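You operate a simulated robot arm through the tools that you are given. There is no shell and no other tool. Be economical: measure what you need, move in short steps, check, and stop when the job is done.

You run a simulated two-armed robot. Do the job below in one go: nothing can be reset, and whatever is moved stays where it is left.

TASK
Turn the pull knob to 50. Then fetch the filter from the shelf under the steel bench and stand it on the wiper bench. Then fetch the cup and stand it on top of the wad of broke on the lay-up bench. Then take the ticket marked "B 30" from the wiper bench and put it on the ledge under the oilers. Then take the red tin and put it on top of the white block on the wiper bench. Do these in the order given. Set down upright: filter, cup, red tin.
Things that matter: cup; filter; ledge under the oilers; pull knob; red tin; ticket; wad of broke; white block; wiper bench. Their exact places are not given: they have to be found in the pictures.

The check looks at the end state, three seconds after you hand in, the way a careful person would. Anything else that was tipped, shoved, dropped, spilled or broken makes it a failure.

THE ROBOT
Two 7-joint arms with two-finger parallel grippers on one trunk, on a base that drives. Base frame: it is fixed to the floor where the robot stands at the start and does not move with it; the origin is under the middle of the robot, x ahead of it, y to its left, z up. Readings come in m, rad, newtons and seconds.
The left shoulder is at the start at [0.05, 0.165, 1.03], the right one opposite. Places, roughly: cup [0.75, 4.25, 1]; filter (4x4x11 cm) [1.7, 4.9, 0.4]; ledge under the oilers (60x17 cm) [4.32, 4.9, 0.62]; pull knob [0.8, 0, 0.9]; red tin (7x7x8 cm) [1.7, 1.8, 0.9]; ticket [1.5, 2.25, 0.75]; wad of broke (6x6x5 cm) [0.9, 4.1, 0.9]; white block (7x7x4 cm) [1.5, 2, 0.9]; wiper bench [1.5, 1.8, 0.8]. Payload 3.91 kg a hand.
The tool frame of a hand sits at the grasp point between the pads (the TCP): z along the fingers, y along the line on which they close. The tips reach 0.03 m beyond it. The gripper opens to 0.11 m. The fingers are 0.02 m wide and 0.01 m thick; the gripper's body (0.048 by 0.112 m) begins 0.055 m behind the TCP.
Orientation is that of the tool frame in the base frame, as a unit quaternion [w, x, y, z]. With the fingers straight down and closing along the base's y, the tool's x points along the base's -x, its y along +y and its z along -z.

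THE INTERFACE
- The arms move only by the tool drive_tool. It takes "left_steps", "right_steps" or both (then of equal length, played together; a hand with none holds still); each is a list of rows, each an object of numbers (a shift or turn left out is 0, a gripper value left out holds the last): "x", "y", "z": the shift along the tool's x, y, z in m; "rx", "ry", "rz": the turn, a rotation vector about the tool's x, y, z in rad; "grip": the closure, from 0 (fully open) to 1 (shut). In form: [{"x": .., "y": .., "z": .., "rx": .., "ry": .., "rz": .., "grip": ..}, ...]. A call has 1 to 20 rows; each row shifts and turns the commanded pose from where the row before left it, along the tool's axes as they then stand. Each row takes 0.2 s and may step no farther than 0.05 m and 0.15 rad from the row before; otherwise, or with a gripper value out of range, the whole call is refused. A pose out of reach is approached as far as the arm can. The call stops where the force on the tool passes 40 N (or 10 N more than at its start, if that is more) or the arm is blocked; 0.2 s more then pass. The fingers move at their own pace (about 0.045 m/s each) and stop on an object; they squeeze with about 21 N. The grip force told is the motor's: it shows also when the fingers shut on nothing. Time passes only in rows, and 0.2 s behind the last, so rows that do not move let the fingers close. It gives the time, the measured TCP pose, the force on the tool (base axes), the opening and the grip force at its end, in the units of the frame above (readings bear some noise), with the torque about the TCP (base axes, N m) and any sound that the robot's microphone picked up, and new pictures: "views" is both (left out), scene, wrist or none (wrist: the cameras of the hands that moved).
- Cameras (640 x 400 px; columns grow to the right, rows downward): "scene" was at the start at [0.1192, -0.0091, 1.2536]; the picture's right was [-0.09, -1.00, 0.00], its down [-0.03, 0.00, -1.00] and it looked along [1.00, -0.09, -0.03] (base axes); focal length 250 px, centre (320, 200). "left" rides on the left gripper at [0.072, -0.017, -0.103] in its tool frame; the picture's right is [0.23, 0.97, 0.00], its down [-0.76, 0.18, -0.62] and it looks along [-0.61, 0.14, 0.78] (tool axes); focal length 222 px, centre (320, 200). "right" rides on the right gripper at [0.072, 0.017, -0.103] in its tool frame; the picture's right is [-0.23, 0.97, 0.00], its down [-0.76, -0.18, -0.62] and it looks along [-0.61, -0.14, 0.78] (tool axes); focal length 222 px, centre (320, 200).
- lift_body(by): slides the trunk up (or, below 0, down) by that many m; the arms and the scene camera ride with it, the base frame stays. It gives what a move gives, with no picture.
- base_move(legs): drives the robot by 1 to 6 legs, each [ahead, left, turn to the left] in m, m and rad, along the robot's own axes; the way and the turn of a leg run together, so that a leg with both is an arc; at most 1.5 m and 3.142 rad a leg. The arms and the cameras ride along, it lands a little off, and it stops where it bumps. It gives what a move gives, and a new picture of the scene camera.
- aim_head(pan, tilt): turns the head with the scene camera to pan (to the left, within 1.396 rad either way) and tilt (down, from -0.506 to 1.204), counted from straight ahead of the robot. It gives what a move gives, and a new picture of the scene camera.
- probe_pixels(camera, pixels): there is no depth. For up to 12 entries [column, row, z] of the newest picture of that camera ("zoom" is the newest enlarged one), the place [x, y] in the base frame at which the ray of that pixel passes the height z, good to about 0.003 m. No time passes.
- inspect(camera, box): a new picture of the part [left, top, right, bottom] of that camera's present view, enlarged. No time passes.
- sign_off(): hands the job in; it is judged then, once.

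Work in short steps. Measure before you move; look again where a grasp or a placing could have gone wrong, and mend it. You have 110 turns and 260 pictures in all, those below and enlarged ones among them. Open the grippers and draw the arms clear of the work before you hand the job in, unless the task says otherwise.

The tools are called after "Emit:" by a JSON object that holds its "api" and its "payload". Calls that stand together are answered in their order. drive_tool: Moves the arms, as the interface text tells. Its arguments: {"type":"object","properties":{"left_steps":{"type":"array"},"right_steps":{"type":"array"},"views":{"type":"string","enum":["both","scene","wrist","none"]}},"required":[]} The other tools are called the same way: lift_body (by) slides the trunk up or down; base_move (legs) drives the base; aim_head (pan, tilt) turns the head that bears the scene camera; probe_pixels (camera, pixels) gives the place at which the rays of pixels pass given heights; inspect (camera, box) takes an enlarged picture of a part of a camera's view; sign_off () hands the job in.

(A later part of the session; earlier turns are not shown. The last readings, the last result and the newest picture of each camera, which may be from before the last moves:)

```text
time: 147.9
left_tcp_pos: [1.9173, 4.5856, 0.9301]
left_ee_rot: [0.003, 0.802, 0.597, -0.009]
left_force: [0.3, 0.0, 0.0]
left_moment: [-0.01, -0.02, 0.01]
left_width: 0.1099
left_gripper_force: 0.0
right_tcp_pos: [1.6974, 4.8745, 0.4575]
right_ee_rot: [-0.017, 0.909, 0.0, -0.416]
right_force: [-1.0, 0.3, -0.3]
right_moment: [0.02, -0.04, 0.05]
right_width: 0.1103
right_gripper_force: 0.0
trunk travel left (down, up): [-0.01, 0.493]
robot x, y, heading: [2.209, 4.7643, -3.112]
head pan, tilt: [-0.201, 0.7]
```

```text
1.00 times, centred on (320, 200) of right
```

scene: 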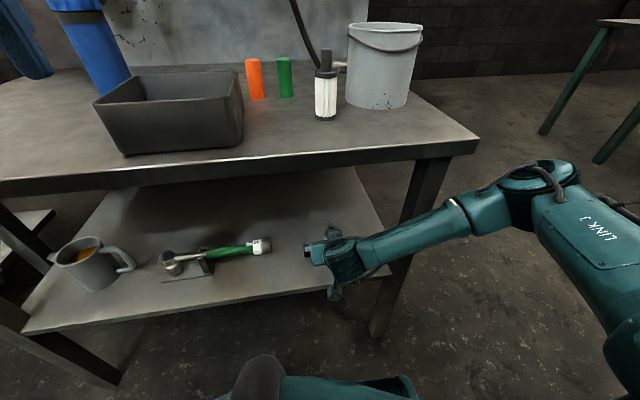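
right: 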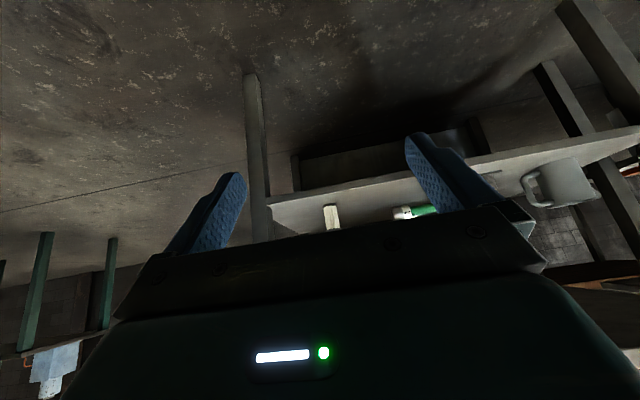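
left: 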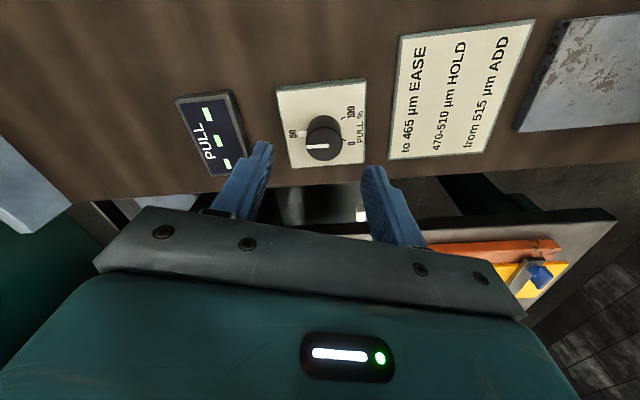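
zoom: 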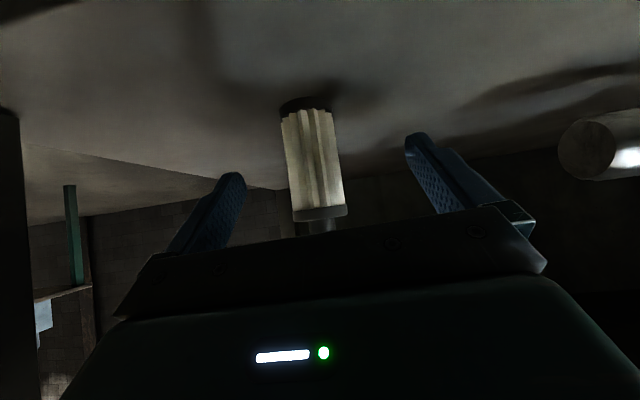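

The filter sits between the fingers. I go 0.017 deeper, recentre 5 mm, and close.

Emit:
{"api": "drive_tool", "payload": {"right_steps": [{"z": 0.013, "x": -0.011, "y": -0.005}, {"grip": 0.4}, {"grip": 0.7}, {"grip": 0.9}, {"grip": 0.9}, {}, {}], "views": "wrist"}}

```text
time: 149.5
left_tcp_pos: [1.9169, 4.5838, 0.9299]
left_ee_rot: [0.004, 0.802, 0.597, -0.009]
left_force: [-0.3, 0.8, 0.2]
left_moment: [-0.02, 0.0, -0.04]
left_width: 0.1101
left_gripper_force: 0.1
right_tcp_pos: [1.6786, 4.8808, 0.4573]
right_ee_rot: [-0.017, 0.909, -0.001, -0.417]
right_force: [0.2, -0.3, 1.6]
right_moment: [-0.03, -0.01, -0.02]
right_width: 0.0359
right_gripper_force: 20.9
trunk travel left (down, up): [-0.01, 0.493]
robot x, y, heading: [2.2106, 4.764, -3.114]
head pan, tilt: [-0.201, 0.7]
```

right: 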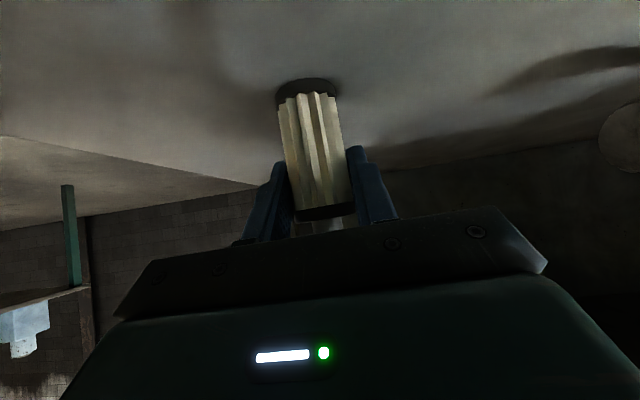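

Gripped (width 0.036, 21 N). I lift 4 cm and back the base out 0.45 m.

Emit:
{"api": "drive_tool", "payload": {"right_steps": [{"z": -0.013, "x": -0.015}, {"z": -0.013, "x": -0.015}], "views": "none"}}

Emit:
{"api": "base_move", "payload": {"legs": [[-0.5, 0, 0]]}}

Emit:
{"api": "inspect", "payload": {"camera": "right", "box": [160, 50, 480, 250]}}

```text
time: 150.1
left_tcp_pos: [1.9178, 4.5857, 0.9314]
left_ee_rot: [0.003, 0.802, 0.597, -0.008]
left_force: [-0.7, 0.8, 0.2]
left_moment: [0.0, 0.0, 0.0]
left_width: 0.1104
left_gripper_force: 0.1
right_tcp_pos: [1.6798, 4.8786, 0.4968]
right_ee_rot: [-0.017, 0.91, 0.0, -0.415]
right_force: [0.2, 0.6, -0.5]
right_moment: [-0.01, -0.01, -0.01]
right_width: 0.036
right_gripper_force: 21.0
trunk travel left (down, up): [-0.01, 0.493]
robot x, y, heading: [2.2125, 4.7667, -3.107]
head pan, tilt: [-0.201, 0.7]
```

```text
time: 153.0
left_tcp_pos: [2.4147, 4.6003, 0.9301]
left_ee_rot: [0.003, 0.8, 0.6, -0.008]
left_force: [-0.5, -0.2, 0.4]
left_moment: [0.03, 0.0, 0.0]
left_width: 0.1103
left_gripper_force: 0.1
right_tcp_pos: [2.1764, 4.8922, 0.4976]
right_ee_rot: [-0.016, 0.909, 0.003, -0.416]
right_force: [0.4, -0.8, -1.0]
right_moment: [-0.02, -0.05, -0.05]
right_width: 0.0359
right_gripper_force: 20.9
trunk travel left (down, up): [-0.01, 0.493]
robot x, y, heading: [2.7099, 4.7774, -3.107]
head pan, tilt: [-0.201, 0.7]
```

scene: 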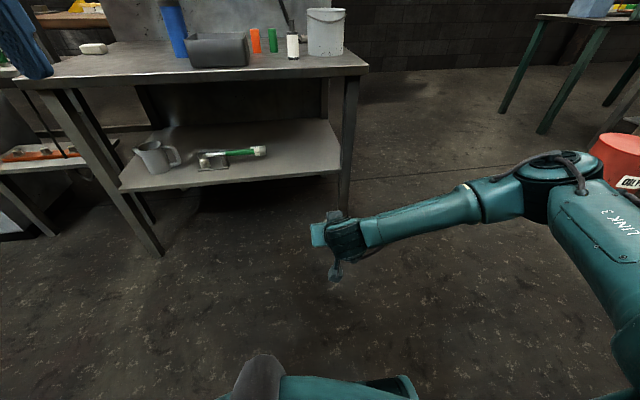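

```text
2.00 times, centred on (320, 150) of right
```

zoom: 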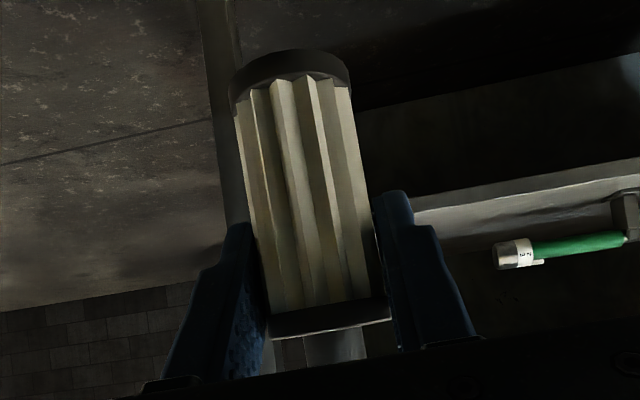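

Held well. I raise the trunk 0.42 and turn to face -y to view the way to the wiper bench.

Emit:
{"api": "lift_body", "payload": {"by": 0.42}}

Emit:
{"api": "base_move", "payload": {"legs": [[0, 0, 1.57]]}}

Emit:
{"api": "aim_head", "payload": {"pan": -0.3, "tilt": 0.3}}

```text
refused: 0.42 is not a number from -0.4 to 0.4
```

```text
time: 157.2
left_tcp_pos: [2.8899, 4.4874, 0.93]
left_ee_rot: [0.008, 0.141, 0.99, -0.004]
left_force: [0.1, -0.2, -1.2]
left_moment: [-0.01, -0.01, -0.01]
left_width: 0.1101
left_gripper_force: 0.0
right_tcp_pos: [2.5972, 4.2468, 0.4995]
right_ee_rot: [0.282, 0.641, 0.645, -0.305]
right_force: [0.0, -0.8, -0.7]
right_moment: [0.02, 0.0, -0.02]
right_width: 0.0359
right_gripper_force: 20.5
trunk travel left (down, up): [-0.01, 0.493]
robot x, y, heading: [2.7103, 4.7798, -1.539]
head pan, tilt: [-0.201, 0.7]
```

scene: 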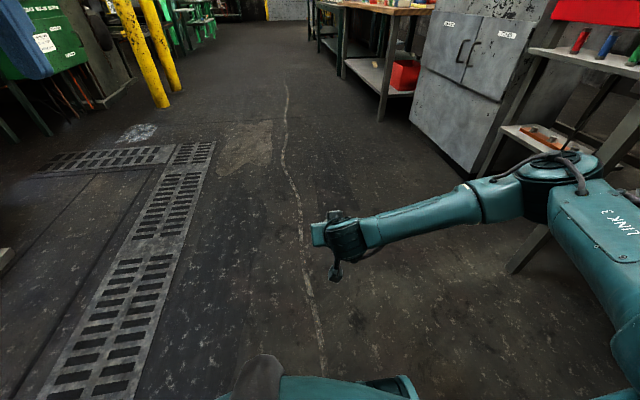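

```text
time: 158.1
left_tcp_pos: [2.8908, 4.486, 0.9294]
left_ee_rot: [0.008, 0.143, 0.99, -0.004]
left_force: [1.1, 0.3, -0.2]
left_moment: [0.04, 0.01, 0.03]
left_width: 0.11
left_gripper_force: 0.1
right_tcp_pos: [2.5986, 4.2473, 0.4979]
right_ee_rot: [0.283, 0.642, 0.644, -0.305]
right_force: [-0.8, 0.2, -0.3]
right_moment: [0.02, -0.01, 0.04]
right_width: 0.0356
right_gripper_force: 21.1
trunk travel left (down, up): [-0.01, 0.493]
robot x, y, heading: [2.7127, 4.7793, -1.532]
head pan, tilt: [-0.3, 0.3]
```

scene: 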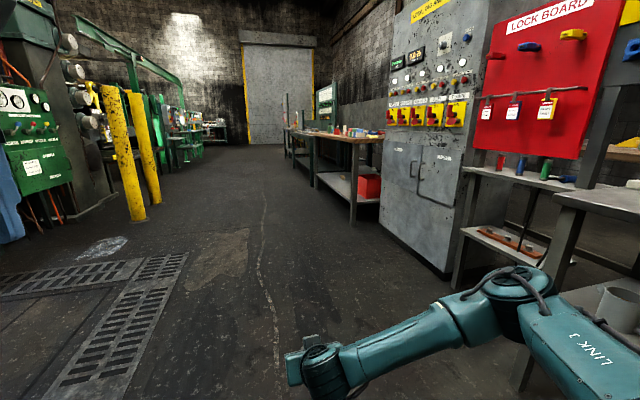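

The wooden bench with the red box below (col 350, row 150) should be the wiper bench. I raise the trunk, probe its edge and drive along the aisle.

Emit:
{"api": "probe_pixels", "payload": {"camera": "scene", "pixels": [[353, 223, 0], [316, 187, 0], [382, 222, 0], [355, 140, 0.85], [140, 220, 0], [458, 285, 0], [387, 228, 0]]}}

Emit:
{"api": "lift_body", "payload": {"by": 0.38}}

Emit:
{"api": "base_move", "payload": {"legs": [[1.4, 0, 0], [1.2, 0, 0], [0, 0, -1.2]]}}

Emit:
{"api": "aim_head", "payload": {"pan": -0.3, "tilt": 0.5}}

```text
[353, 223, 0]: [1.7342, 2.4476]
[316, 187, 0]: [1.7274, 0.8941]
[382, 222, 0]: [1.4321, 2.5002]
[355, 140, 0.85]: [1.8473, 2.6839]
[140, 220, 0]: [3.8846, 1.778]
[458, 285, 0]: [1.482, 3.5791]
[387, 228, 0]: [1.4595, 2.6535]
```

```text
time: 161.8
left_tcp_pos: [2.8897, 4.486, 1.3102]
left_ee_rot: [0.007, 0.142, 0.99, -0.004]
left_force: [-0.5, -0.2, -0.3]
left_moment: [-0.03, 0.03, 0.01]
left_width: 0.1099
left_gripper_force: 0.0
right_tcp_pos: [2.5967, 4.2486, 0.8781]
right_ee_rot: [0.282, 0.642, 0.645, -0.304]
right_force: [0.2, 0.0, 0.4]
right_moment: [0.01, -0.01, -0.03]
right_width: 0.0358
right_gripper_force: 20.3
trunk travel left (down, up): [-0.39, 0.113]
robot x, y, heading: [2.7097, 4.7815, -1.534]
head pan, tilt: [-0.3, 0.3]
```

```text
time: 177.4
left_tcp_pos: [2.5967, 1.9077, 1.31]
left_ee_rot: [0.005, 0.673, 0.739, -0.008]
left_force: [0.1, 0.1, -0.3]
left_moment: [0.0, 0.02, 0.0]
left_width: 0.1101
left_gripper_force: 0.0
right_tcp_pos: [2.2671, 2.0901, 0.8789]
right_ee_rot: [0.062, 0.893, 0.173, -0.411]
right_force: [-0.5, 0.4, 0.2]
right_moment: [-0.03, 0.01, -0.02]
right_width: 0.0357
right_gripper_force: 21.3
trunk travel left (down, up): [-0.39, 0.113]
robot x, y, heading: [2.7999, 2.1852, -2.73]
head pan, tilt: [-0.3, 0.3]
```

scene: 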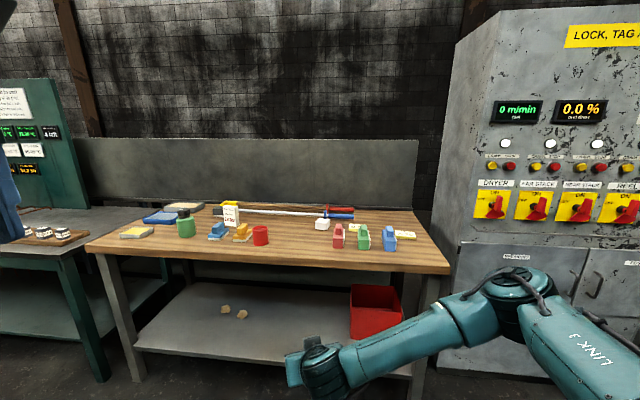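

```text
time: 178.1
left_tcp_pos: [2.5975, 1.9079, 1.309]
left_ee_rot: [0.005, 0.672, 0.74, -0.008]
left_force: [0.0, 1.3, -0.2]
left_moment: [-0.01, 0.01, 0.05]
left_width: 0.11
left_gripper_force: 0.1
right_tcp_pos: [2.2667, 2.0905, 0.8786]
right_ee_rot: [0.063, 0.893, 0.173, -0.411]
right_force: [-0.4, -0.3, 0.1]
right_moment: [-0.02, 0.0, -0.02]
right_width: 0.0356
right_gripper_force: 21.3
trunk travel left (down, up): [-0.39, 0.113]
robot x, y, heading: [2.8019, 2.1848, -2.73]
head pan, tilt: [-0.3, 0.499]
```

scene: 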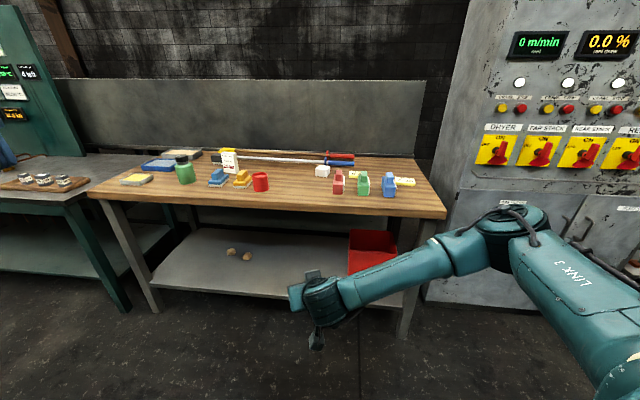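

I enlarge the bench top to identify items.

Emit:
{"api": "inspect", "payload": {"camera": "scene", "box": [90, 130, 280, 220]}}

Emit:
{"api": "inspect", "payload": {"camera": "scene", "box": [260, 130, 450, 220]}}

Emit:
{"api": "probe_pixels", "payload": {"camera": "scene", "pixels": [[445, 215, 0.8], [95, 195, 0.8], [322, 178, 0.82], [261, 192, 0.8], [405, 186, 0.8], [400, 335, 0], [150, 310, 0], [228, 173, 0.8]]}}

```text
3.37 times, centred on (185, 175) of scene
```

zoom: 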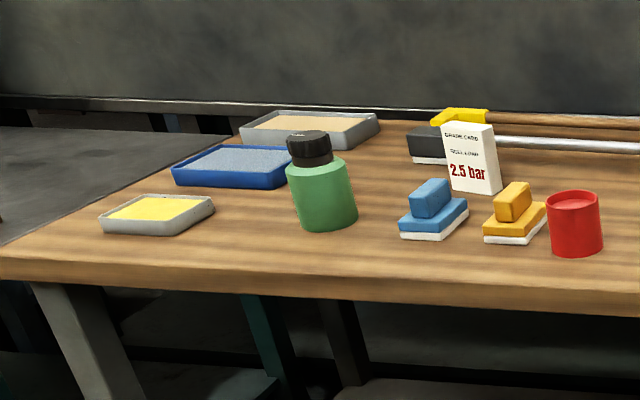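

```text
3.37 times, centred on (355, 175) of scene
```

zoom: 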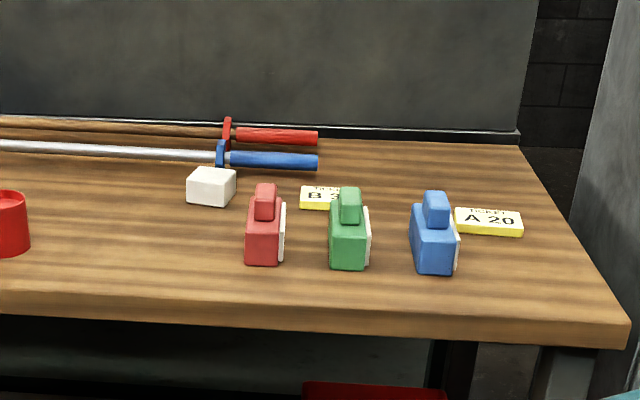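

```text
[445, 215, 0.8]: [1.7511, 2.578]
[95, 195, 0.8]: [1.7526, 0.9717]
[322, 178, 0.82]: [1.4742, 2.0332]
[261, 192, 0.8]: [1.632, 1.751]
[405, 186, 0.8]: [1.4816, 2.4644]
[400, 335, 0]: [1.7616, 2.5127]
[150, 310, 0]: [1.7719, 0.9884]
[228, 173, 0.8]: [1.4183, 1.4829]
```

Bench: red tin ≈[1.65,1.76], white block ≈[1.48,2.03], B-ticket behind the green wiper; a free spot lies near [1.69,1.92]. I raise the trunk and move so the right hand is just in front of it.

Emit:
{"api": "lift_body", "payload": {"by": 0.11}}

Emit:
{"api": "base_move", "payload": {"legs": [[0, 0, -0.41], [0.0, 0.385, 0], [0.4, 0, 0]]}}

Emit:
{"api": "inspect", "payload": {"camera": "right", "box": [0, 0, 640, 400]}}

```text
time: 179.6
left_tcp_pos: [2.5969, 1.9079, 1.4202]
left_ee_rot: [0.005, 0.673, 0.74, -0.006]
left_force: [-1.1, 0.4, -0.1]
left_moment: [-0.03, 0.0, -0.01]
left_width: 0.1099
left_gripper_force: 0.1
right_tcp_pos: [2.2665, 2.0911, 0.989]
right_ee_rot: [0.062, 0.893, 0.173, -0.412]
right_force: [0.6, 0.6, -0.7]
right_moment: [-0.02, 0.02, -0.03]
right_width: 0.0357
right_gripper_force: 21.5
trunk travel left (down, up): [-0.5, 0.003]
robot x, y, heading: [2.8054, 2.1845, -2.732]
head pan, tilt: [-0.3, 0.499]
```

```text
time: 185.2
left_tcp_pos: [2.1198, 1.6187, 1.4199]
left_ee_rot: [0.003, 0.804, 0.594, -0.008]
left_force: [-1.1, -0.6, -0.2]
left_moment: [-0.01, 0.02, 0.0]
left_width: 0.11
left_gripper_force: 0.0
right_tcp_pos: [1.8828, 1.9142, 0.988]
right_ee_rot: [-0.019, 0.91, -0.004, -0.415]
right_force: [-0.2, 0.3, -0.6]
right_moment: [0.0, -0.02, -0.01]
right_width: 0.0356
right_gripper_force: 20.9
trunk travel left (down, up): [-0.5, 0.003]
robot x, y, heading: [2.4186, 1.7961, -3.124]
head pan, tilt: [-0.3, 0.499]
```

scene: 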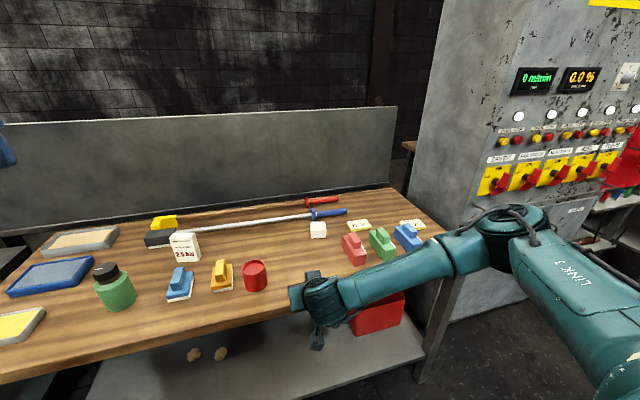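

```text
1.00 times, centred on (320, 200) of right
```

zoom: 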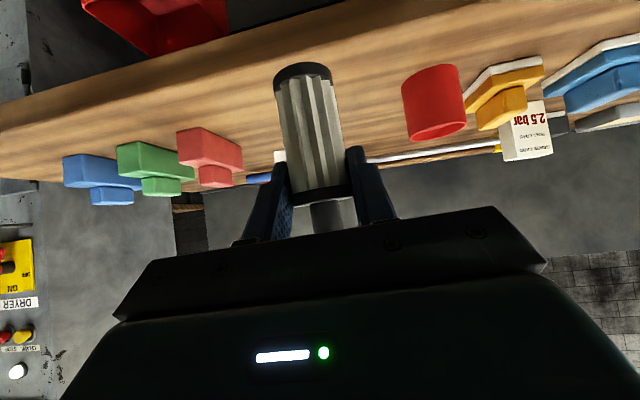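

I triangulate the bench height via tin rim centre and wiper features in both pictures.

Emit:
{"api": "probe_pixels", "payload": {"camera": "zoom", "pixels": [[439, 130, 0.86], [439, 130, 0.88], [439, 130, 0.9], [439, 130, 0.92], [230, 37, 0.8], [230, 37, 0.83]]}}

Emit:
{"api": "probe_pixels", "payload": {"camera": "scene", "pixels": [[255, 266, 0.86], [255, 266, 0.88], [255, 266, 0.9], [255, 266, 0.92], [256, 291, 0.8], [256, 291, 0.83], [318, 228, 0.86], [318, 237, 0.82], [360, 225, 0.82], [100, 350, 0.8], [440, 232, 0.8]]}}

```text
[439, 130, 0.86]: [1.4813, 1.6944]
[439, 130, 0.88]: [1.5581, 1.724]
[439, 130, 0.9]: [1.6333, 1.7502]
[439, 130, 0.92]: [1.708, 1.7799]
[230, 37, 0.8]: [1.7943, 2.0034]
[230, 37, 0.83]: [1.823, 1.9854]
```

```text
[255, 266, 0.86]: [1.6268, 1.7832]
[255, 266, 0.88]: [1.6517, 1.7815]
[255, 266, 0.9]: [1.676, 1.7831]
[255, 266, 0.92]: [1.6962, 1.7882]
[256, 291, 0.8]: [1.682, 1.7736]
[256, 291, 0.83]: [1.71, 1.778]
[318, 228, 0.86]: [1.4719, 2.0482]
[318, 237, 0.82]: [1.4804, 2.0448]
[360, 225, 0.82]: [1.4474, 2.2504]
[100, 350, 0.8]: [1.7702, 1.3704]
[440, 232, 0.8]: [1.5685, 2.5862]
```

Tin rim z≈0.917 so bench top ≈0.836, edge x≈1.815. I drive forward 0.145, then lower the filter to the bench.

Emit:
{"api": "base_move", "payload": {"legs": [[0.145, 0, 0]]}}

Emit:
{"api": "drive_tool", "payload": {"right_steps": [{"z": 0.02, "x": 0.023}, {"z": 0.02, "x": 0.023}], "views": "wrist"}}

```text
time: 186.6
left_tcp_pos: [1.9737, 1.6157, 1.4202]
left_ee_rot: [0.005, 0.804, 0.595, -0.008]
left_force: [-0.8, -0.4, 0.3]
left_moment: [-0.04, -0.02, 0.01]
left_width: 0.1103
left_gripper_force: 0.2
right_tcp_pos: [1.7376, 1.9103, 0.9874]
right_ee_rot: [-0.019, 0.91, -0.005, -0.415]
right_force: [-0.1, 0.1, -0.6]
right_moment: [0.0, 0.0, 0.04]
right_width: 0.0353
right_gripper_force: 21.5
trunk travel left (down, up): [-0.5, 0.003]
robot x, y, heading: [2.2696, 1.7892, -3.123]
head pan, tilt: [-0.3, 0.499]
```

scene: 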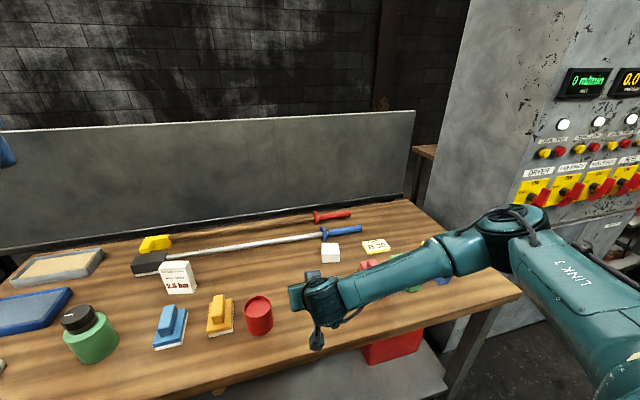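

```text
time: 187.2
left_tcp_pos: [1.9741, 1.6154, 1.421]
left_ee_rot: [0.002, 0.804, 0.595, -0.007]
left_force: [0.6, -0.4, -0.2]
left_moment: [0.01, -0.02, 0.0]
left_width: 0.11
left_gripper_force: 0.0
right_tcp_pos: [1.7401, 1.9105, 0.9282]
right_ee_rot: [-0.018, 0.909, -0.003, -0.416]
right_force: [-0.1, 0.1, -0.5]
right_moment: [0.01, 0.05, 0.0]
right_width: 0.0357
right_gripper_force: 21.2
trunk travel left (down, up): [-0.5, 0.003]
robot x, y, heading: [2.2676, 1.7901, -3.122]
head pan, tilt: [-0.3, 0.499]
```

right: 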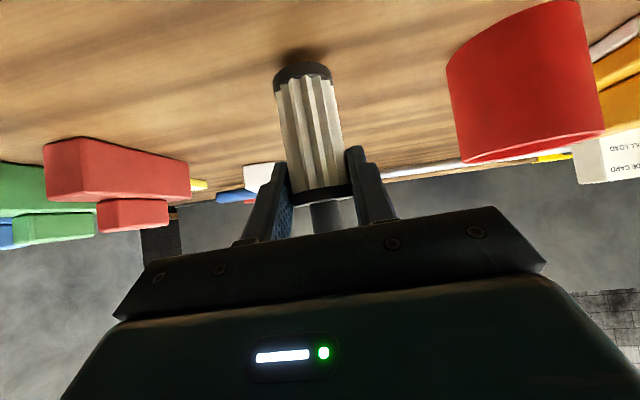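

Clear around. I lower 3 cm, then in small steps look for contact force.

Emit:
{"api": "drive_tool", "payload": {"right_steps": [{"z": 0.0098, "x": 0.0113}, {"z": 0.0098, "x": 0.0113}], "views": "wrist"}}

Emit:
{"api": "drive_tool", "payload": {"right_steps": [{"z": 0.0026, "x": 0.003}], "views": "none"}}

Emit:
{"api": "drive_tool", "payload": {"right_steps": [{"z": 0.0026, "x": 0.003}], "views": "none"}}

```text
time: 187.8
left_tcp_pos: [1.9757, 1.6151, 1.4197]
left_ee_rot: [0.003, 0.804, 0.594, -0.008]
left_force: [0.6, -0.9, 0.3]
left_moment: [-0.02, -0.03, 0.01]
left_width: 0.1101
left_gripper_force: 0.1
right_tcp_pos: [1.7385, 1.9118, 0.9001]
right_ee_rot: [-0.017, 0.908, -0.003, -0.418]
right_force: [-0.3, -1.8, 15.1]
right_moment: [-0.33, 0.09, 0.01]
right_width: 0.0357
right_gripper_force: 20.8
trunk travel left (down, up): [-0.5, 0.003]
robot x, y, heading: [2.264, 1.7932, -3.119]
head pan, tilt: [-0.3, 0.499]
```

right: 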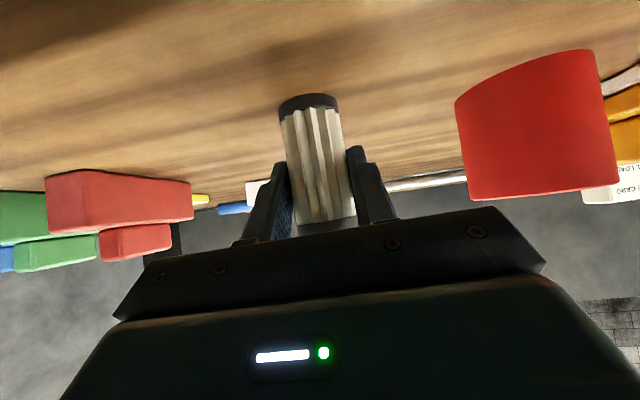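

```text
time: 188.2
left_tcp_pos: [1.976, 1.6146, 1.4203]
left_ee_rot: [0.003, 0.804, 0.595, -0.009]
left_force: [-0.1, -0.2, -0.6]
left_moment: [0.01, 0.0, -0.01]
left_width: 0.11
left_gripper_force: 0.0
right_tcp_pos: [1.7389, 1.9122, 0.8946]
right_ee_rot: [-0.019, 0.909, -0.004, -0.416]
right_force: [-0.1, -3.7, 13.7]
right_moment: [-0.33, 0.1, -0.04]
right_width: 0.0354
right_gripper_force: 21.2
trunk travel left (down, up): [-0.5, 0.003]
robot x, y, heading: [2.2728, 1.7945, -3.117]
head pan, tilt: [-0.3, 0.499]
```

```text
time: 188.6
left_tcp_pos: [1.9761, 1.6139, 1.42]
left_ee_rot: [0.002, 0.804, 0.595, -0.01]
left_force: [-0.4, -0.3, -0.7]
left_moment: [-0.02, -0.02, -0.01]
left_width: 0.1101
left_gripper_force: 0.1
right_tcp_pos: [1.7403, 1.9123, 0.8909]
right_ee_rot: [-0.019, 0.909, -0.003, -0.416]
right_force: [-0.3, -2.4, 14.5]
right_moment: [-0.34, 0.12, 0.0]
right_width: 0.0353
right_gripper_force: 20.7
trunk travel left (down, up): [-0.5, 0.003]
robot x, y, heading: [2.271, 1.7882, -3.12]
head pan, tilt: [-0.3, 0.499]
```

Contact reached (≈14 N); the filter stands on the bench (z≈0.843). I open and back off along the tool axis.

Emit:
{"api": "drive_tool", "payload": {"right_steps": [{"grip": 0.6}, {"grip": 0.3}, {"grip": 0.0}, {}, {}, {"z": -0.04}, {"z": -0.04}, {"z": -0.04}], "views": "both"}}

```text
time: 190.4
left_tcp_pos: [1.9757, 1.6144, 1.4213]
left_ee_rot: [0.002, 0.804, 0.595, -0.008]
left_force: [-0.1, 0.2, 0.3]
left_moment: [0.02, -0.02, 0.01]
left_width: 0.1101
left_gripper_force: 0.2
right_tcp_pos: [1.829, 1.909, 0.9705]
right_ee_rot: [-0.019, 0.909, -0.004, -0.416]
right_force: [-0.3, 0.2, -0.3]
right_moment: [-0.01, -0.01, 0.01]
right_width: 0.11
right_gripper_force: 0.2
trunk travel left (down, up): [-0.5, 0.003]
robot x, y, heading: [2.273, 1.7931, -3.119]
head pan, tilt: [-0.3, 0.499]
```

scene: 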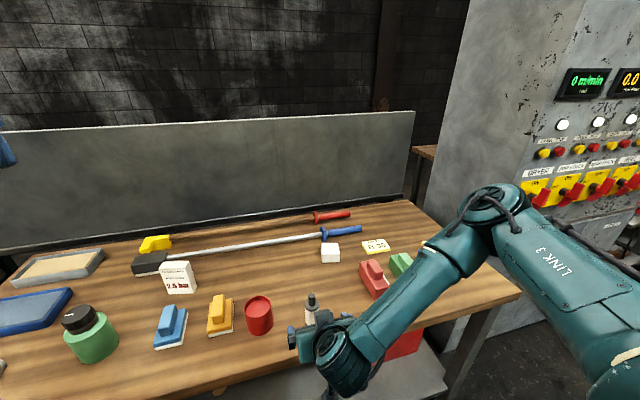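
right: 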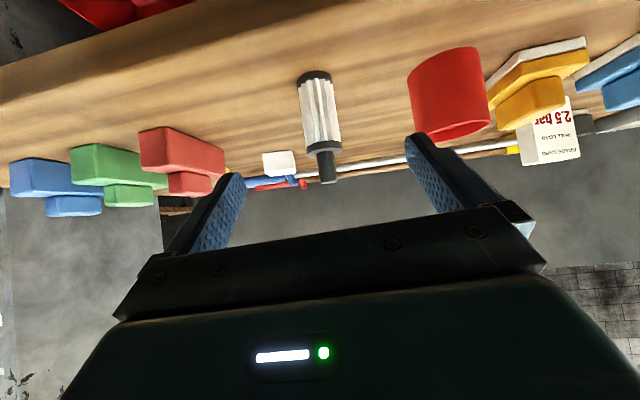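

The filter stands upright. Next: the cup. I back out and drive back via the aisle to the end of the lay-up bench.

Emit:
{"api": "base_move", "payload": {"legs": [[-0.5, 0, 0], [0, 0, -1.58], [1.4, 0, 0], [1.4, 0, 0], [1.1, 0, 0], [0, 0, 1.57]]}}

```text
time: 219.2
left_tcp_pos: [2.4612, 5.5007, 1.4207]
left_ee_rot: [0.003, 0.814, 0.581, -0.009]
left_force: [1.1, 0.5, 0.1]
left_moment: [-0.03, 0.01, 0.01]
left_width: 0.11
left_gripper_force: 0.1
right_tcp_pos: [2.3235, 5.7976, 0.9687]
right_ee_rot: [-0.025, 0.91, -0.018, -0.414]
right_force: [0.8, 0.7, 0.4]
right_moment: [0.0, 0.01, -0.01]
right_width: 0.11
right_gripper_force: 0.1
trunk travel left (down, up): [-0.5, 0.003]
robot x, y, heading: [2.7652, 5.6658, 3.131]
head pan, tilt: [-0.3, 0.499]
```

scene: 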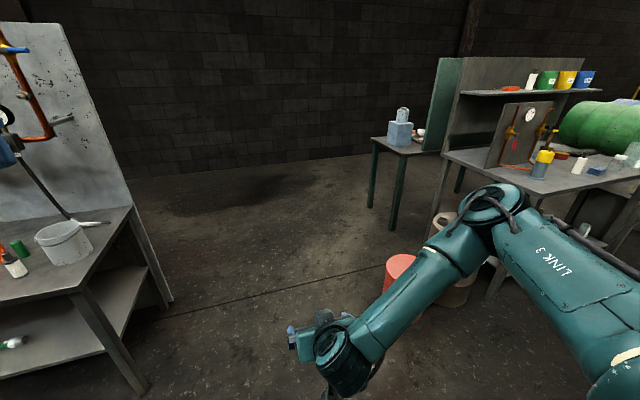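

Clear path ahead between bench and bucket. I drive to x≈0.75 and turn to face -y.

Emit:
{"api": "base_move", "payload": {"legs": [[1.0, 0.05, 0], [1.0, 0, 0], [0, 0, 1.57]]}}

Emit:
{"api": "aim_head", "payload": {"pan": 0, "tilt": 0.5}}

```text
time: 233.0
left_tcp_pos: [0.9017, 5.3491, 1.4208]
left_ee_rot: [0.007, 0.182, 0.983, -0.005]
left_force: [0.5, 0.6, -0.2]
left_moment: [0.01, 0.0, -0.03]
left_width: 0.1099
left_gripper_force: 0.2
right_tcp_pos: [0.5998, 5.2239, 0.968]
right_ee_rot: [0.269, 0.668, 0.618, -0.316]
right_force: [0.0, -0.1, -0.2]
right_moment: [-0.03, 0.01, 0.06]
right_width: 0.1097
right_gripper_force: 0.1
trunk travel left (down, up): [-0.5, 0.003]
robot x, y, heading: [0.7498, 5.654, -1.622]
head pan, tilt: [-0.3, 0.499]
```

scene: 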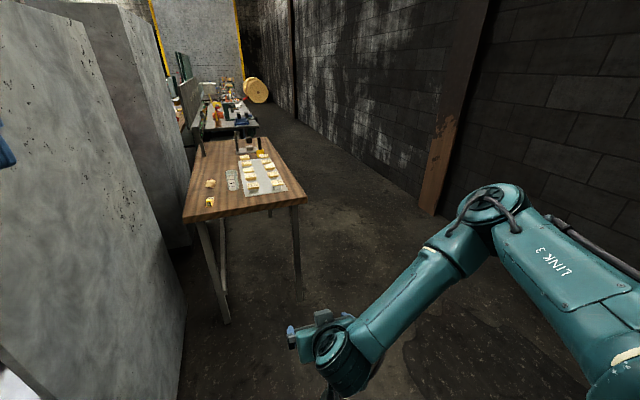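

```text
time: 233.8
left_tcp_pos: [0.9012, 5.3497, 1.4213]
left_ee_rot: [0.008, 0.183, 0.983, -0.004]
left_force: [-0.2, -0.5, -0.5]
left_moment: [0.04, -0.04, 0.02]
left_width: 0.1101
left_gripper_force: 0.0
right_tcp_pos: [0.5994, 5.222, 0.9699]
right_ee_rot: [0.27, 0.667, 0.618, -0.317]
right_force: [0.7, 0.9, 0.0]
right_moment: [-0.02, -0.03, -0.02]
right_width: 0.1099
right_gripper_force: 0.0
trunk travel left (down, up): [-0.5, 0.003]
robot x, y, heading: [0.749, 5.6571, -1.615]
head pan, tilt: [0.0, 0.499]
```

scene: 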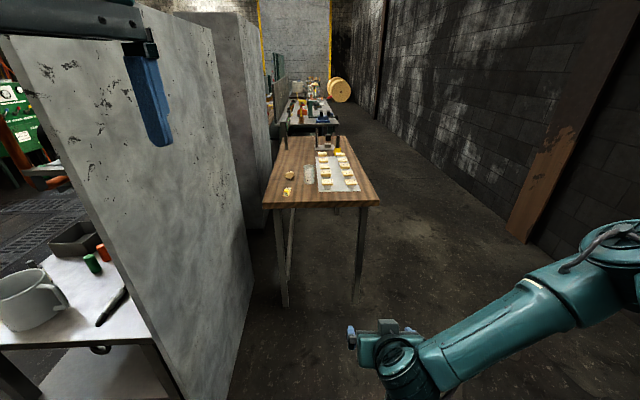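

Emit:
{"api": "inspect", "payload": {"camera": "scene", "box": [260, 130, 390, 215]}}

Emit:
{"api": "probe_pixels", "payload": {"camera": "scene", "pixels": [[262, 207, 0.87], [379, 203, 0.87], [309, 183, 0.87], [290, 178, 0.9], [252, 310, 0], [285, 305, 0], [355, 300, 0]]}}

```text
4.71 times, centred on (325, 172) of scene
```

zoom: 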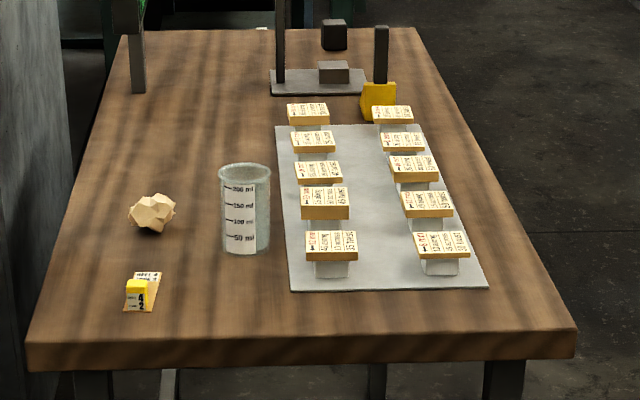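

```text
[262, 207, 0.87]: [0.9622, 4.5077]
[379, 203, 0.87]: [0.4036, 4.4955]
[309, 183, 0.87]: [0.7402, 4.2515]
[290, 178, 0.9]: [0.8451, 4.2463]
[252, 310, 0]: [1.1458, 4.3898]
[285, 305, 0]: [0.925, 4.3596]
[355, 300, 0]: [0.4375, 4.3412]
```

The wad is the crumpled ball at ≈[0.86,4.23]; the cup at ≈[0.735,4.26]. I check where the left elbow is relative to the panel before approaching.

Emit:
{"api": "aim_head", "payload": {"pan": 1.2, "tilt": 0.4}}

```text
time: 235.2
left_tcp_pos: [0.9006, 5.3487, 1.4196]
left_ee_rot: [0.008, 0.183, 0.983, -0.004]
left_force: [-0.1, 0.7, -0.2]
left_moment: [0.02, 0.01, 0.03]
left_width: 0.1098
left_gripper_force: 0.0
right_tcp_pos: [0.5988, 5.2238, 0.9682]
right_ee_rot: [0.271, 0.667, 0.618, -0.317]
right_force: [0.0, 1.0, -0.1]
right_moment: [0.0, 0.0, -0.03]
right_width: 0.11
right_gripper_force: 0.0
trunk travel left (down, up): [-0.5, 0.003]
robot x, y, heading: [0.7465, 5.6577, -1.618]
head pan, tilt: [1.201, 0.4]
```

scene: 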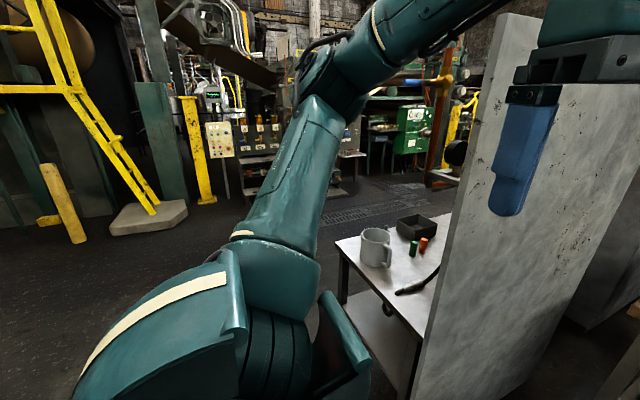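

The left elbow sticks out ~0.4 m left; I will use the left arm from a position at x≈0.65 heading -1.85. First I raise and retract the right hand.

Emit:
{"api": "drive_tool", "payload": {"right_steps": [{"z": -0.0328, "x": -0.0375}, {"z": -0.0328, "x": -0.0375}, {"z": -0.0328, "x": -0.0375}, {"z": -0.0328, "x": -0.0375}, {"z": -0.0328, "x": -0.0375}, {"z": -0.0328, "x": -0.0375}, {"z": -0.0328, "x": -0.0375}, {"z": -0.0375, "x": 0.0328}, {"z": -0.0375, "x": 0.0328}], "views": "none"}}

Emit:
{"api": "base_move", "payload": {"legs": [[0.55, -0.12, 0], [0.2, 0, 0], [0, 0, -0.23]]}}

Emit:
{"api": "aim_head", "payload": {"pan": 0.45, "tilt": 0.7}}

```text
time: 237.2
left_tcp_pos: [0.9023, 5.3501, 1.42]
left_ee_rot: [0.007, 0.184, 0.983, -0.005]
left_force: [-0.4, 0.1, -0.5]
left_moment: [-0.02, 0.01, 0.0]
left_width: 0.1101
left_gripper_force: 0.0
right_tcp_pos: [0.6203, 5.3284, 1.3158]
right_ee_rot: [0.27, 0.667, 0.618, -0.316]
right_force: [0.3, -0.2, -0.3]
right_moment: [-0.02, 0.0, 0.0]
right_width: 0.1098
right_gripper_force: 0.0
trunk travel left (down, up): [-0.5, 0.003]
robot x, y, heading: [0.748, 5.6563, -1.616]
head pan, tilt: [1.201, 0.4]
```

```text
time: 242.4
left_tcp_pos: [0.6707, 4.5824, 1.4202]
left_ee_rot: [0.007, 0.294, 0.956, -0.005]
left_force: [-0.2, 0.7, 0.1]
left_moment: [0.0, -0.01, -0.01]
left_width: 0.1102
left_gripper_force: 0.0
right_tcp_pos: [0.3926, 4.6261, 1.3156]
right_ee_rot: [0.232, 0.733, 0.538, -0.345]
right_force: [-0.2, -0.2, 0.1]
right_moment: [0.02, -0.01, -0.02]
right_width: 0.11
right_gripper_force: 0.1
trunk travel left (down, up): [-0.5, 0.003]
robot x, y, heading: [0.5933, 4.916, -1.849]
head pan, tilt: [1.201, 0.4]
```

scene: 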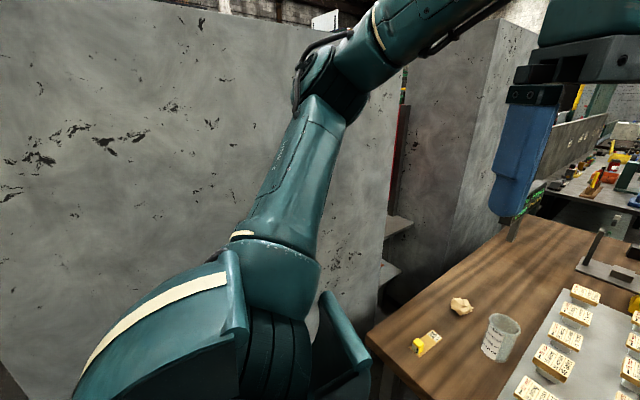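

```text
time: 243.5
left_tcp_pos: [0.6715, 4.5834, 1.4196]
left_ee_rot: [0.007, 0.293, 0.956, -0.005]
left_force: [0.4, -0.8, 0.5]
left_moment: [0.02, 0.0, -0.02]
left_width: 0.1099
left_gripper_force: 0.1
right_tcp_pos: [0.3931, 4.6255, 1.3155]
right_ee_rot: [0.232, 0.734, 0.537, -0.345]
right_force: [-0.8, -0.1, 0.4]
right_moment: [0.03, -0.01, 0.0]
right_width: 0.1099
right_gripper_force: 0.0
trunk travel left (down, up): [-0.5, 0.003]
robot x, y, heading: [0.5856, 4.9169, -1.848]
head pan, tilt: [0.45, 0.7]
```

scene: 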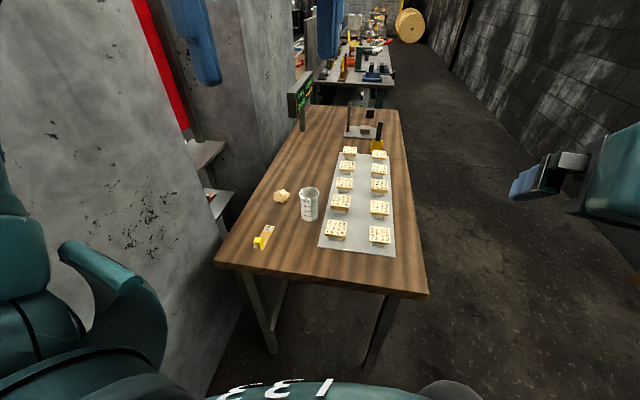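

I move closer (ahead 0.1, left 0.06).

Emit:
{"api": "base_move", "payload": {"legs": [[0.1, 0.06, 0]]}}

Emit:
{"api": "inspect", "payload": {"camera": "scene", "box": [200, 150, 400, 290]}}

```text
time: 244.8
left_tcp_pos: [0.7002, 4.4686, 1.4215]
left_ee_rot: [0.006, 0.293, 0.956, -0.004]
left_force: [-0.1, -0.3, -0.6]
left_moment: [-0.03, 0.01, -0.02]
left_width: 0.1101
left_gripper_force: 0.2
right_tcp_pos: [0.4231, 4.513, 1.3152]
right_ee_rot: [0.232, 0.733, 0.538, -0.345]
right_force: [-0.1, 0.7, 0.1]
right_moment: [0.02, 0.03, -0.01]
right_width: 0.11
right_gripper_force: 0.0
trunk travel left (down, up): [-0.5, 0.003]
robot x, y, heading: [0.6186, 4.8043, -1.847]
head pan, tilt: [0.45, 0.7]
```

scene: 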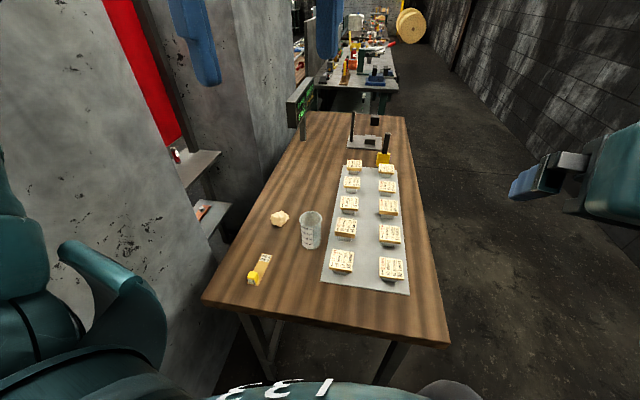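

```text
2.86 times, centred on (300, 220) of scene
```

zoom: 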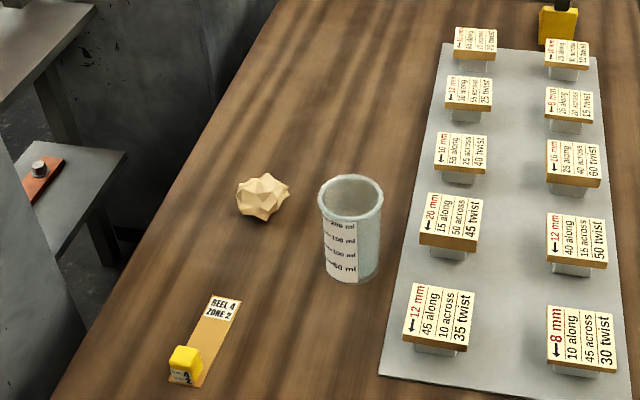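

I probe cup and wad from this picture, then see them with the left wrist camera.

Emit:
{"api": "probe_pixels", "payload": {"camera": "zoom", "pixels": [[351, 196, 0.95], [351, 196, 0.97], [351, 196, 0.99], [352, 270, 0.87], [352, 270, 0.85], [263, 205, 0.87], [263, 190, 0.9], [263, 190, 0.92]]}}

Emit:
{"api": "drive_tool", "payload": {"left_steps": [{"z": 0.05}, {"z": 0.05}, {"z": 0.05}, {"z": 0.05}], "views": "wrist"}}

```text
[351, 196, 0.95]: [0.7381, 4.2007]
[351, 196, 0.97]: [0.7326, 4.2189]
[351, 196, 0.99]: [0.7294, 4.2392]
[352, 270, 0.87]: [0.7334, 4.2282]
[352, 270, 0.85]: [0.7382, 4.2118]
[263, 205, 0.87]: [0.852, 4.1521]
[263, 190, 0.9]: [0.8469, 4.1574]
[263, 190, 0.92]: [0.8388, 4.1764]
```

```text
time: 245.8
left_tcp_pos: [0.7044, 4.4677, 1.2209]
left_ee_rot: [0.006, 0.292, 0.956, -0.006]
left_force: [-0.1, -1.2, 0.3]
left_moment: [0.01, -0.01, 0.03]
left_width: 0.1099
left_gripper_force: 0.0
right_tcp_pos: [0.4224, 4.5133, 1.3165]
right_ee_rot: [0.232, 0.733, 0.538, -0.345]
right_force: [-0.1, 0.4, -1.3]
right_moment: [0.02, -0.01, 0.03]
right_width: 0.1101
right_gripper_force: 0.0
trunk travel left (down, up): [-0.5, 0.003]
robot x, y, heading: [0.6193, 4.8031, -1.846]
head pan, tilt: [0.45, 0.7]
```

left: 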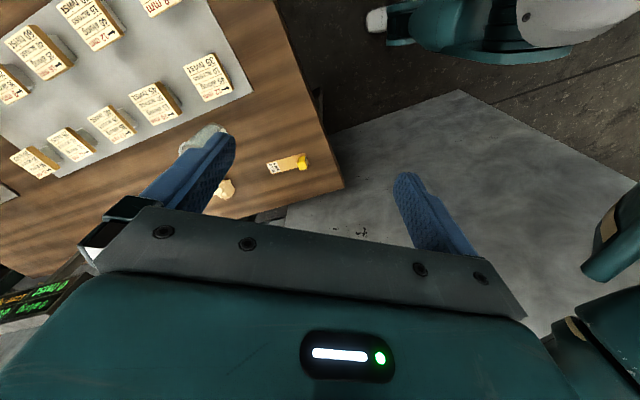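

I shift the hand toward the cup and look from closer.

Emit:
{"api": "drive_tool", "payload": {"left_steps": [{"x": -0.03, "y": -0.035}, {"x": -0.03, "y": -0.035}, {"x": -0.03, "y": -0.035}, {"x": -0.02, "y": -0.035}, {"z": 0.04}, {"z": 0.03}], "views": "wrist"}}

```text
time: 247.2
left_tcp_pos: [0.7142, 4.2892, 1.154]
left_ee_rot: [0.007, 0.293, 0.956, -0.006]
left_force: [0.2, 0.7, 0.3]
left_moment: [0.0, 0.02, -0.03]
left_width: 0.1101
left_gripper_force: 0.0
right_tcp_pos: [0.4225, 4.5131, 1.3156]
right_ee_rot: [0.231, 0.734, 0.538, -0.345]
right_force: [-0.5, 0.5, 0.1]
right_moment: [0.01, 0.02, 0.01]
right_width: 0.11
right_gripper_force: 0.1
trunk travel left (down, up): [-0.5, 0.003]
robot x, y, heading: [0.6211, 4.8059, -1.847]
head pan, tilt: [0.45, 0.7]
```

left: 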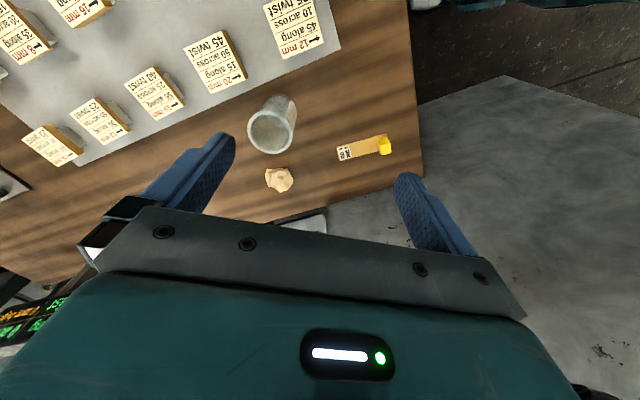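

I triangulate the cup's rim (270,131) and base and the wad (279,180).

Emit:
{"api": "probe_pixels", "payload": {"camera": "left", "pixels": [[270, 131, 0.95], [270, 131, 0.97], [270, 131, 0.99], [279, 180, 0.86], [279, 180, 0.88], [279, 180, 0.9], [285, 97, 0.87], [285, 97, 0.85]]}}

Emit:
{"api": "inspect", "payload": {"camera": "left", "box": [220, 80, 380, 200]}}

```text
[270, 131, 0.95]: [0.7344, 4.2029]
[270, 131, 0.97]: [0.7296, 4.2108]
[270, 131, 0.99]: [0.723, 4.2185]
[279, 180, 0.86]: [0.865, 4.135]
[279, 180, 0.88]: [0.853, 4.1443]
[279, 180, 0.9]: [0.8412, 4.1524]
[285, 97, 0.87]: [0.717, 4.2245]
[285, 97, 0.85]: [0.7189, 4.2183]
```

```text
3.33 times, centred on (300, 140) of left
```

zoom: 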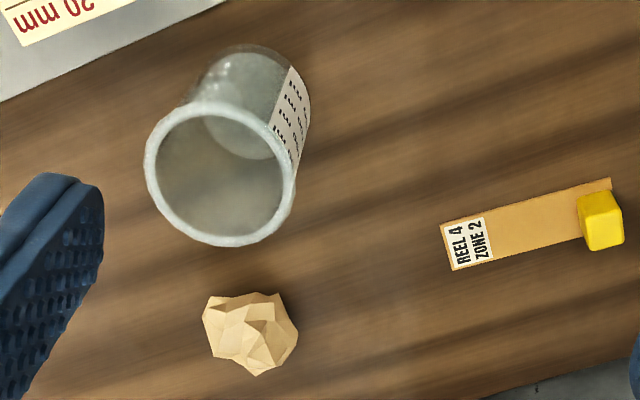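

Rim ≈[0.737,4.204,0.953], dia ≈0.07; wad ≈[0.848,4.148], top ≈0.90; bench ≈0.85. The wad is ~0.69 m away, so I shift the base left 0.09 and ahead 0.02.

Emit:
{"api": "base_move", "payload": {"legs": [[0.02, 0.09, 0]]}}

Emit:
{"api": "aim_head", "payload": {"pan": 0.55, "tilt": 0.75}}

```text
time: 248.3
left_tcp_pos: [0.7964, 4.2463, 1.1543]
left_ee_rot: [0.006, 0.294, 0.956, -0.005]
left_force: [-0.4, -0.2, -0.5]
left_moment: [0.01, 0.06, 0.0]
left_width: 0.11
left_gripper_force: 0.1
right_tcp_pos: [0.503, 4.4697, 1.3158]
right_ee_rot: [0.233, 0.733, 0.538, -0.345]
right_force: [-0.1, 0.7, 0.1]
right_moment: [0.02, 0.04, 0.01]
right_width: 0.1099
right_gripper_force: 0.0
trunk travel left (down, up): [-0.5, 0.003]
robot x, y, heading: [0.6977, 4.7599, -1.841]
head pan, tilt: [0.45, 0.7]
```

scene: 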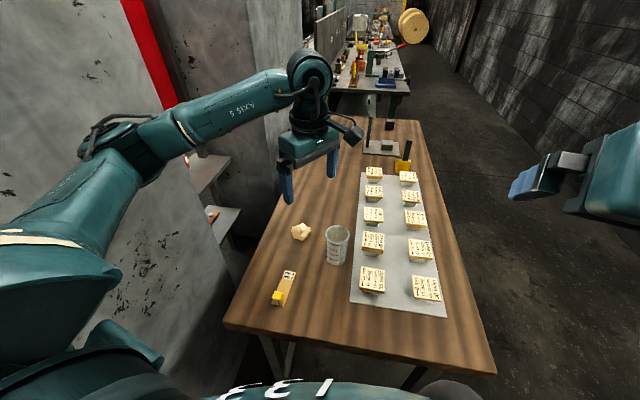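

```text
time: 248.9
left_tcp_pos: [0.796, 4.2465, 1.1554]
left_ee_rot: [0.008, 0.293, 0.956, -0.004]
left_force: [0.0, 0.9, 0.6]
left_moment: [0.01, 0.0, 0.01]
left_width: 0.1101
left_gripper_force: 0.0
right_tcp_pos: [0.5019, 4.4693, 1.3152]
right_ee_rot: [0.232, 0.734, 0.537, -0.346]
right_force: [0.3, -0.4, 0.0]
right_moment: [0.02, -0.05, 0.02]
right_width: 0.11
right_gripper_force: 0.1
trunk travel left (down, up): [-0.5, 0.003]
robot x, y, heading: [0.7007, 4.7597, -1.847]
head pan, tilt: [0.55, 0.75]
```

scene: 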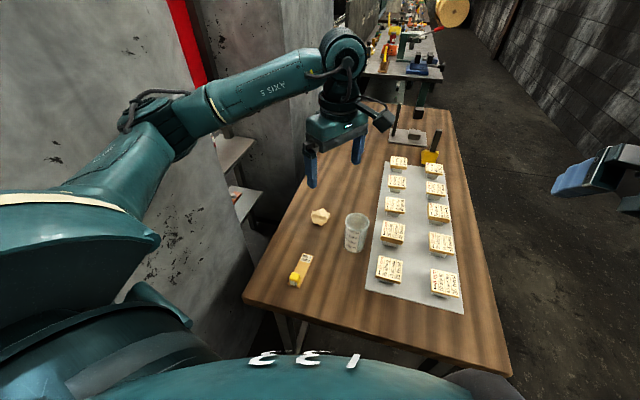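

I move the hand over the cup axis and check.

Emit:
{"api": "drive_tool", "payload": {"left_steps": [{"x": 0.012, "y": -0.034}, {"x": 0.013, "y": -0.034}, {"z": 0.04}, {"z": 0.03}], "views": "both"}}

```text
time: 249.9
left_tcp_pos: [0.7367, 4.2041, 1.0851]
left_ee_rot: [0.007, 0.295, 0.956, -0.007]
left_force: [-0.3, 0.4, -0.4]
left_moment: [-0.01, 0.03, -0.01]
left_width: 0.1099
left_gripper_force: 0.1
right_tcp_pos: [0.5019, 4.4686, 1.3161]
right_ee_rot: [0.231, 0.734, 0.537, -0.346]
right_force: [-0.3, -0.7, 0.7]
right_moment: [-0.03, 0.01, -0.02]
right_width: 0.1101
right_gripper_force: 0.0
trunk travel left (down, up): [-0.5, 0.003]
robot x, y, heading: [0.7021, 4.7606, -1.848]
head pan, tilt: [0.55, 0.75]
```

scene: 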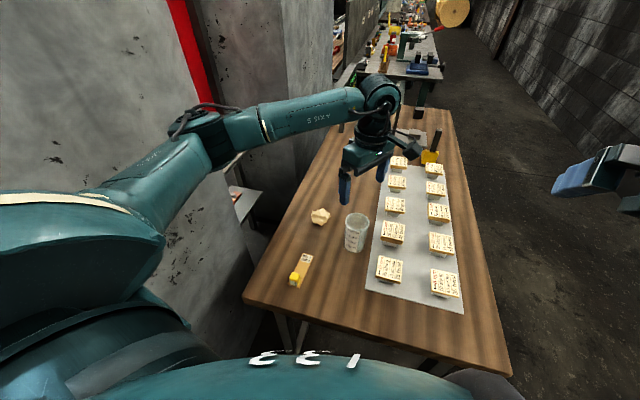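
left: 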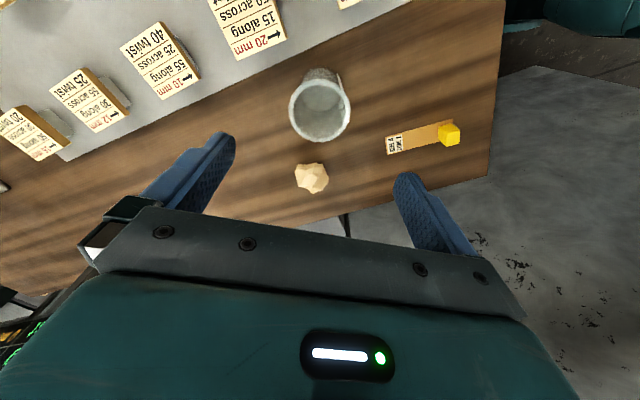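

Rim centre now at (320,107), wad at (311,178); I refine.

Emit:
{"api": "probe_pixels", "payload": {"camera": "left", "pixels": [[320, 107, 0.953], [320, 107, 0.96], [311, 178, 0.89], [311, 178, 0.87], [311, 178, 0.9]]}}

Emit:
{"api": "probe_pixels", "payload": {"camera": "scene", "pixels": [[357, 221, 0.953], [357, 221, 0.96], [320, 216, 0.89], [320, 216, 0.87], [356, 249, 0.85]]}}

```text
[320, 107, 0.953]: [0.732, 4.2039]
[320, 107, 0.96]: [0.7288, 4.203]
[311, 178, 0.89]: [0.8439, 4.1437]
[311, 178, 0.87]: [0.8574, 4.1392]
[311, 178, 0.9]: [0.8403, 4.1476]
```

```text
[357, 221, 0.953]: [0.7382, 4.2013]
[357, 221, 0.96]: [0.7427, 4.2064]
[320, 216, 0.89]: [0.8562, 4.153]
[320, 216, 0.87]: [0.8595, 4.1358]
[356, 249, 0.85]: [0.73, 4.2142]
```

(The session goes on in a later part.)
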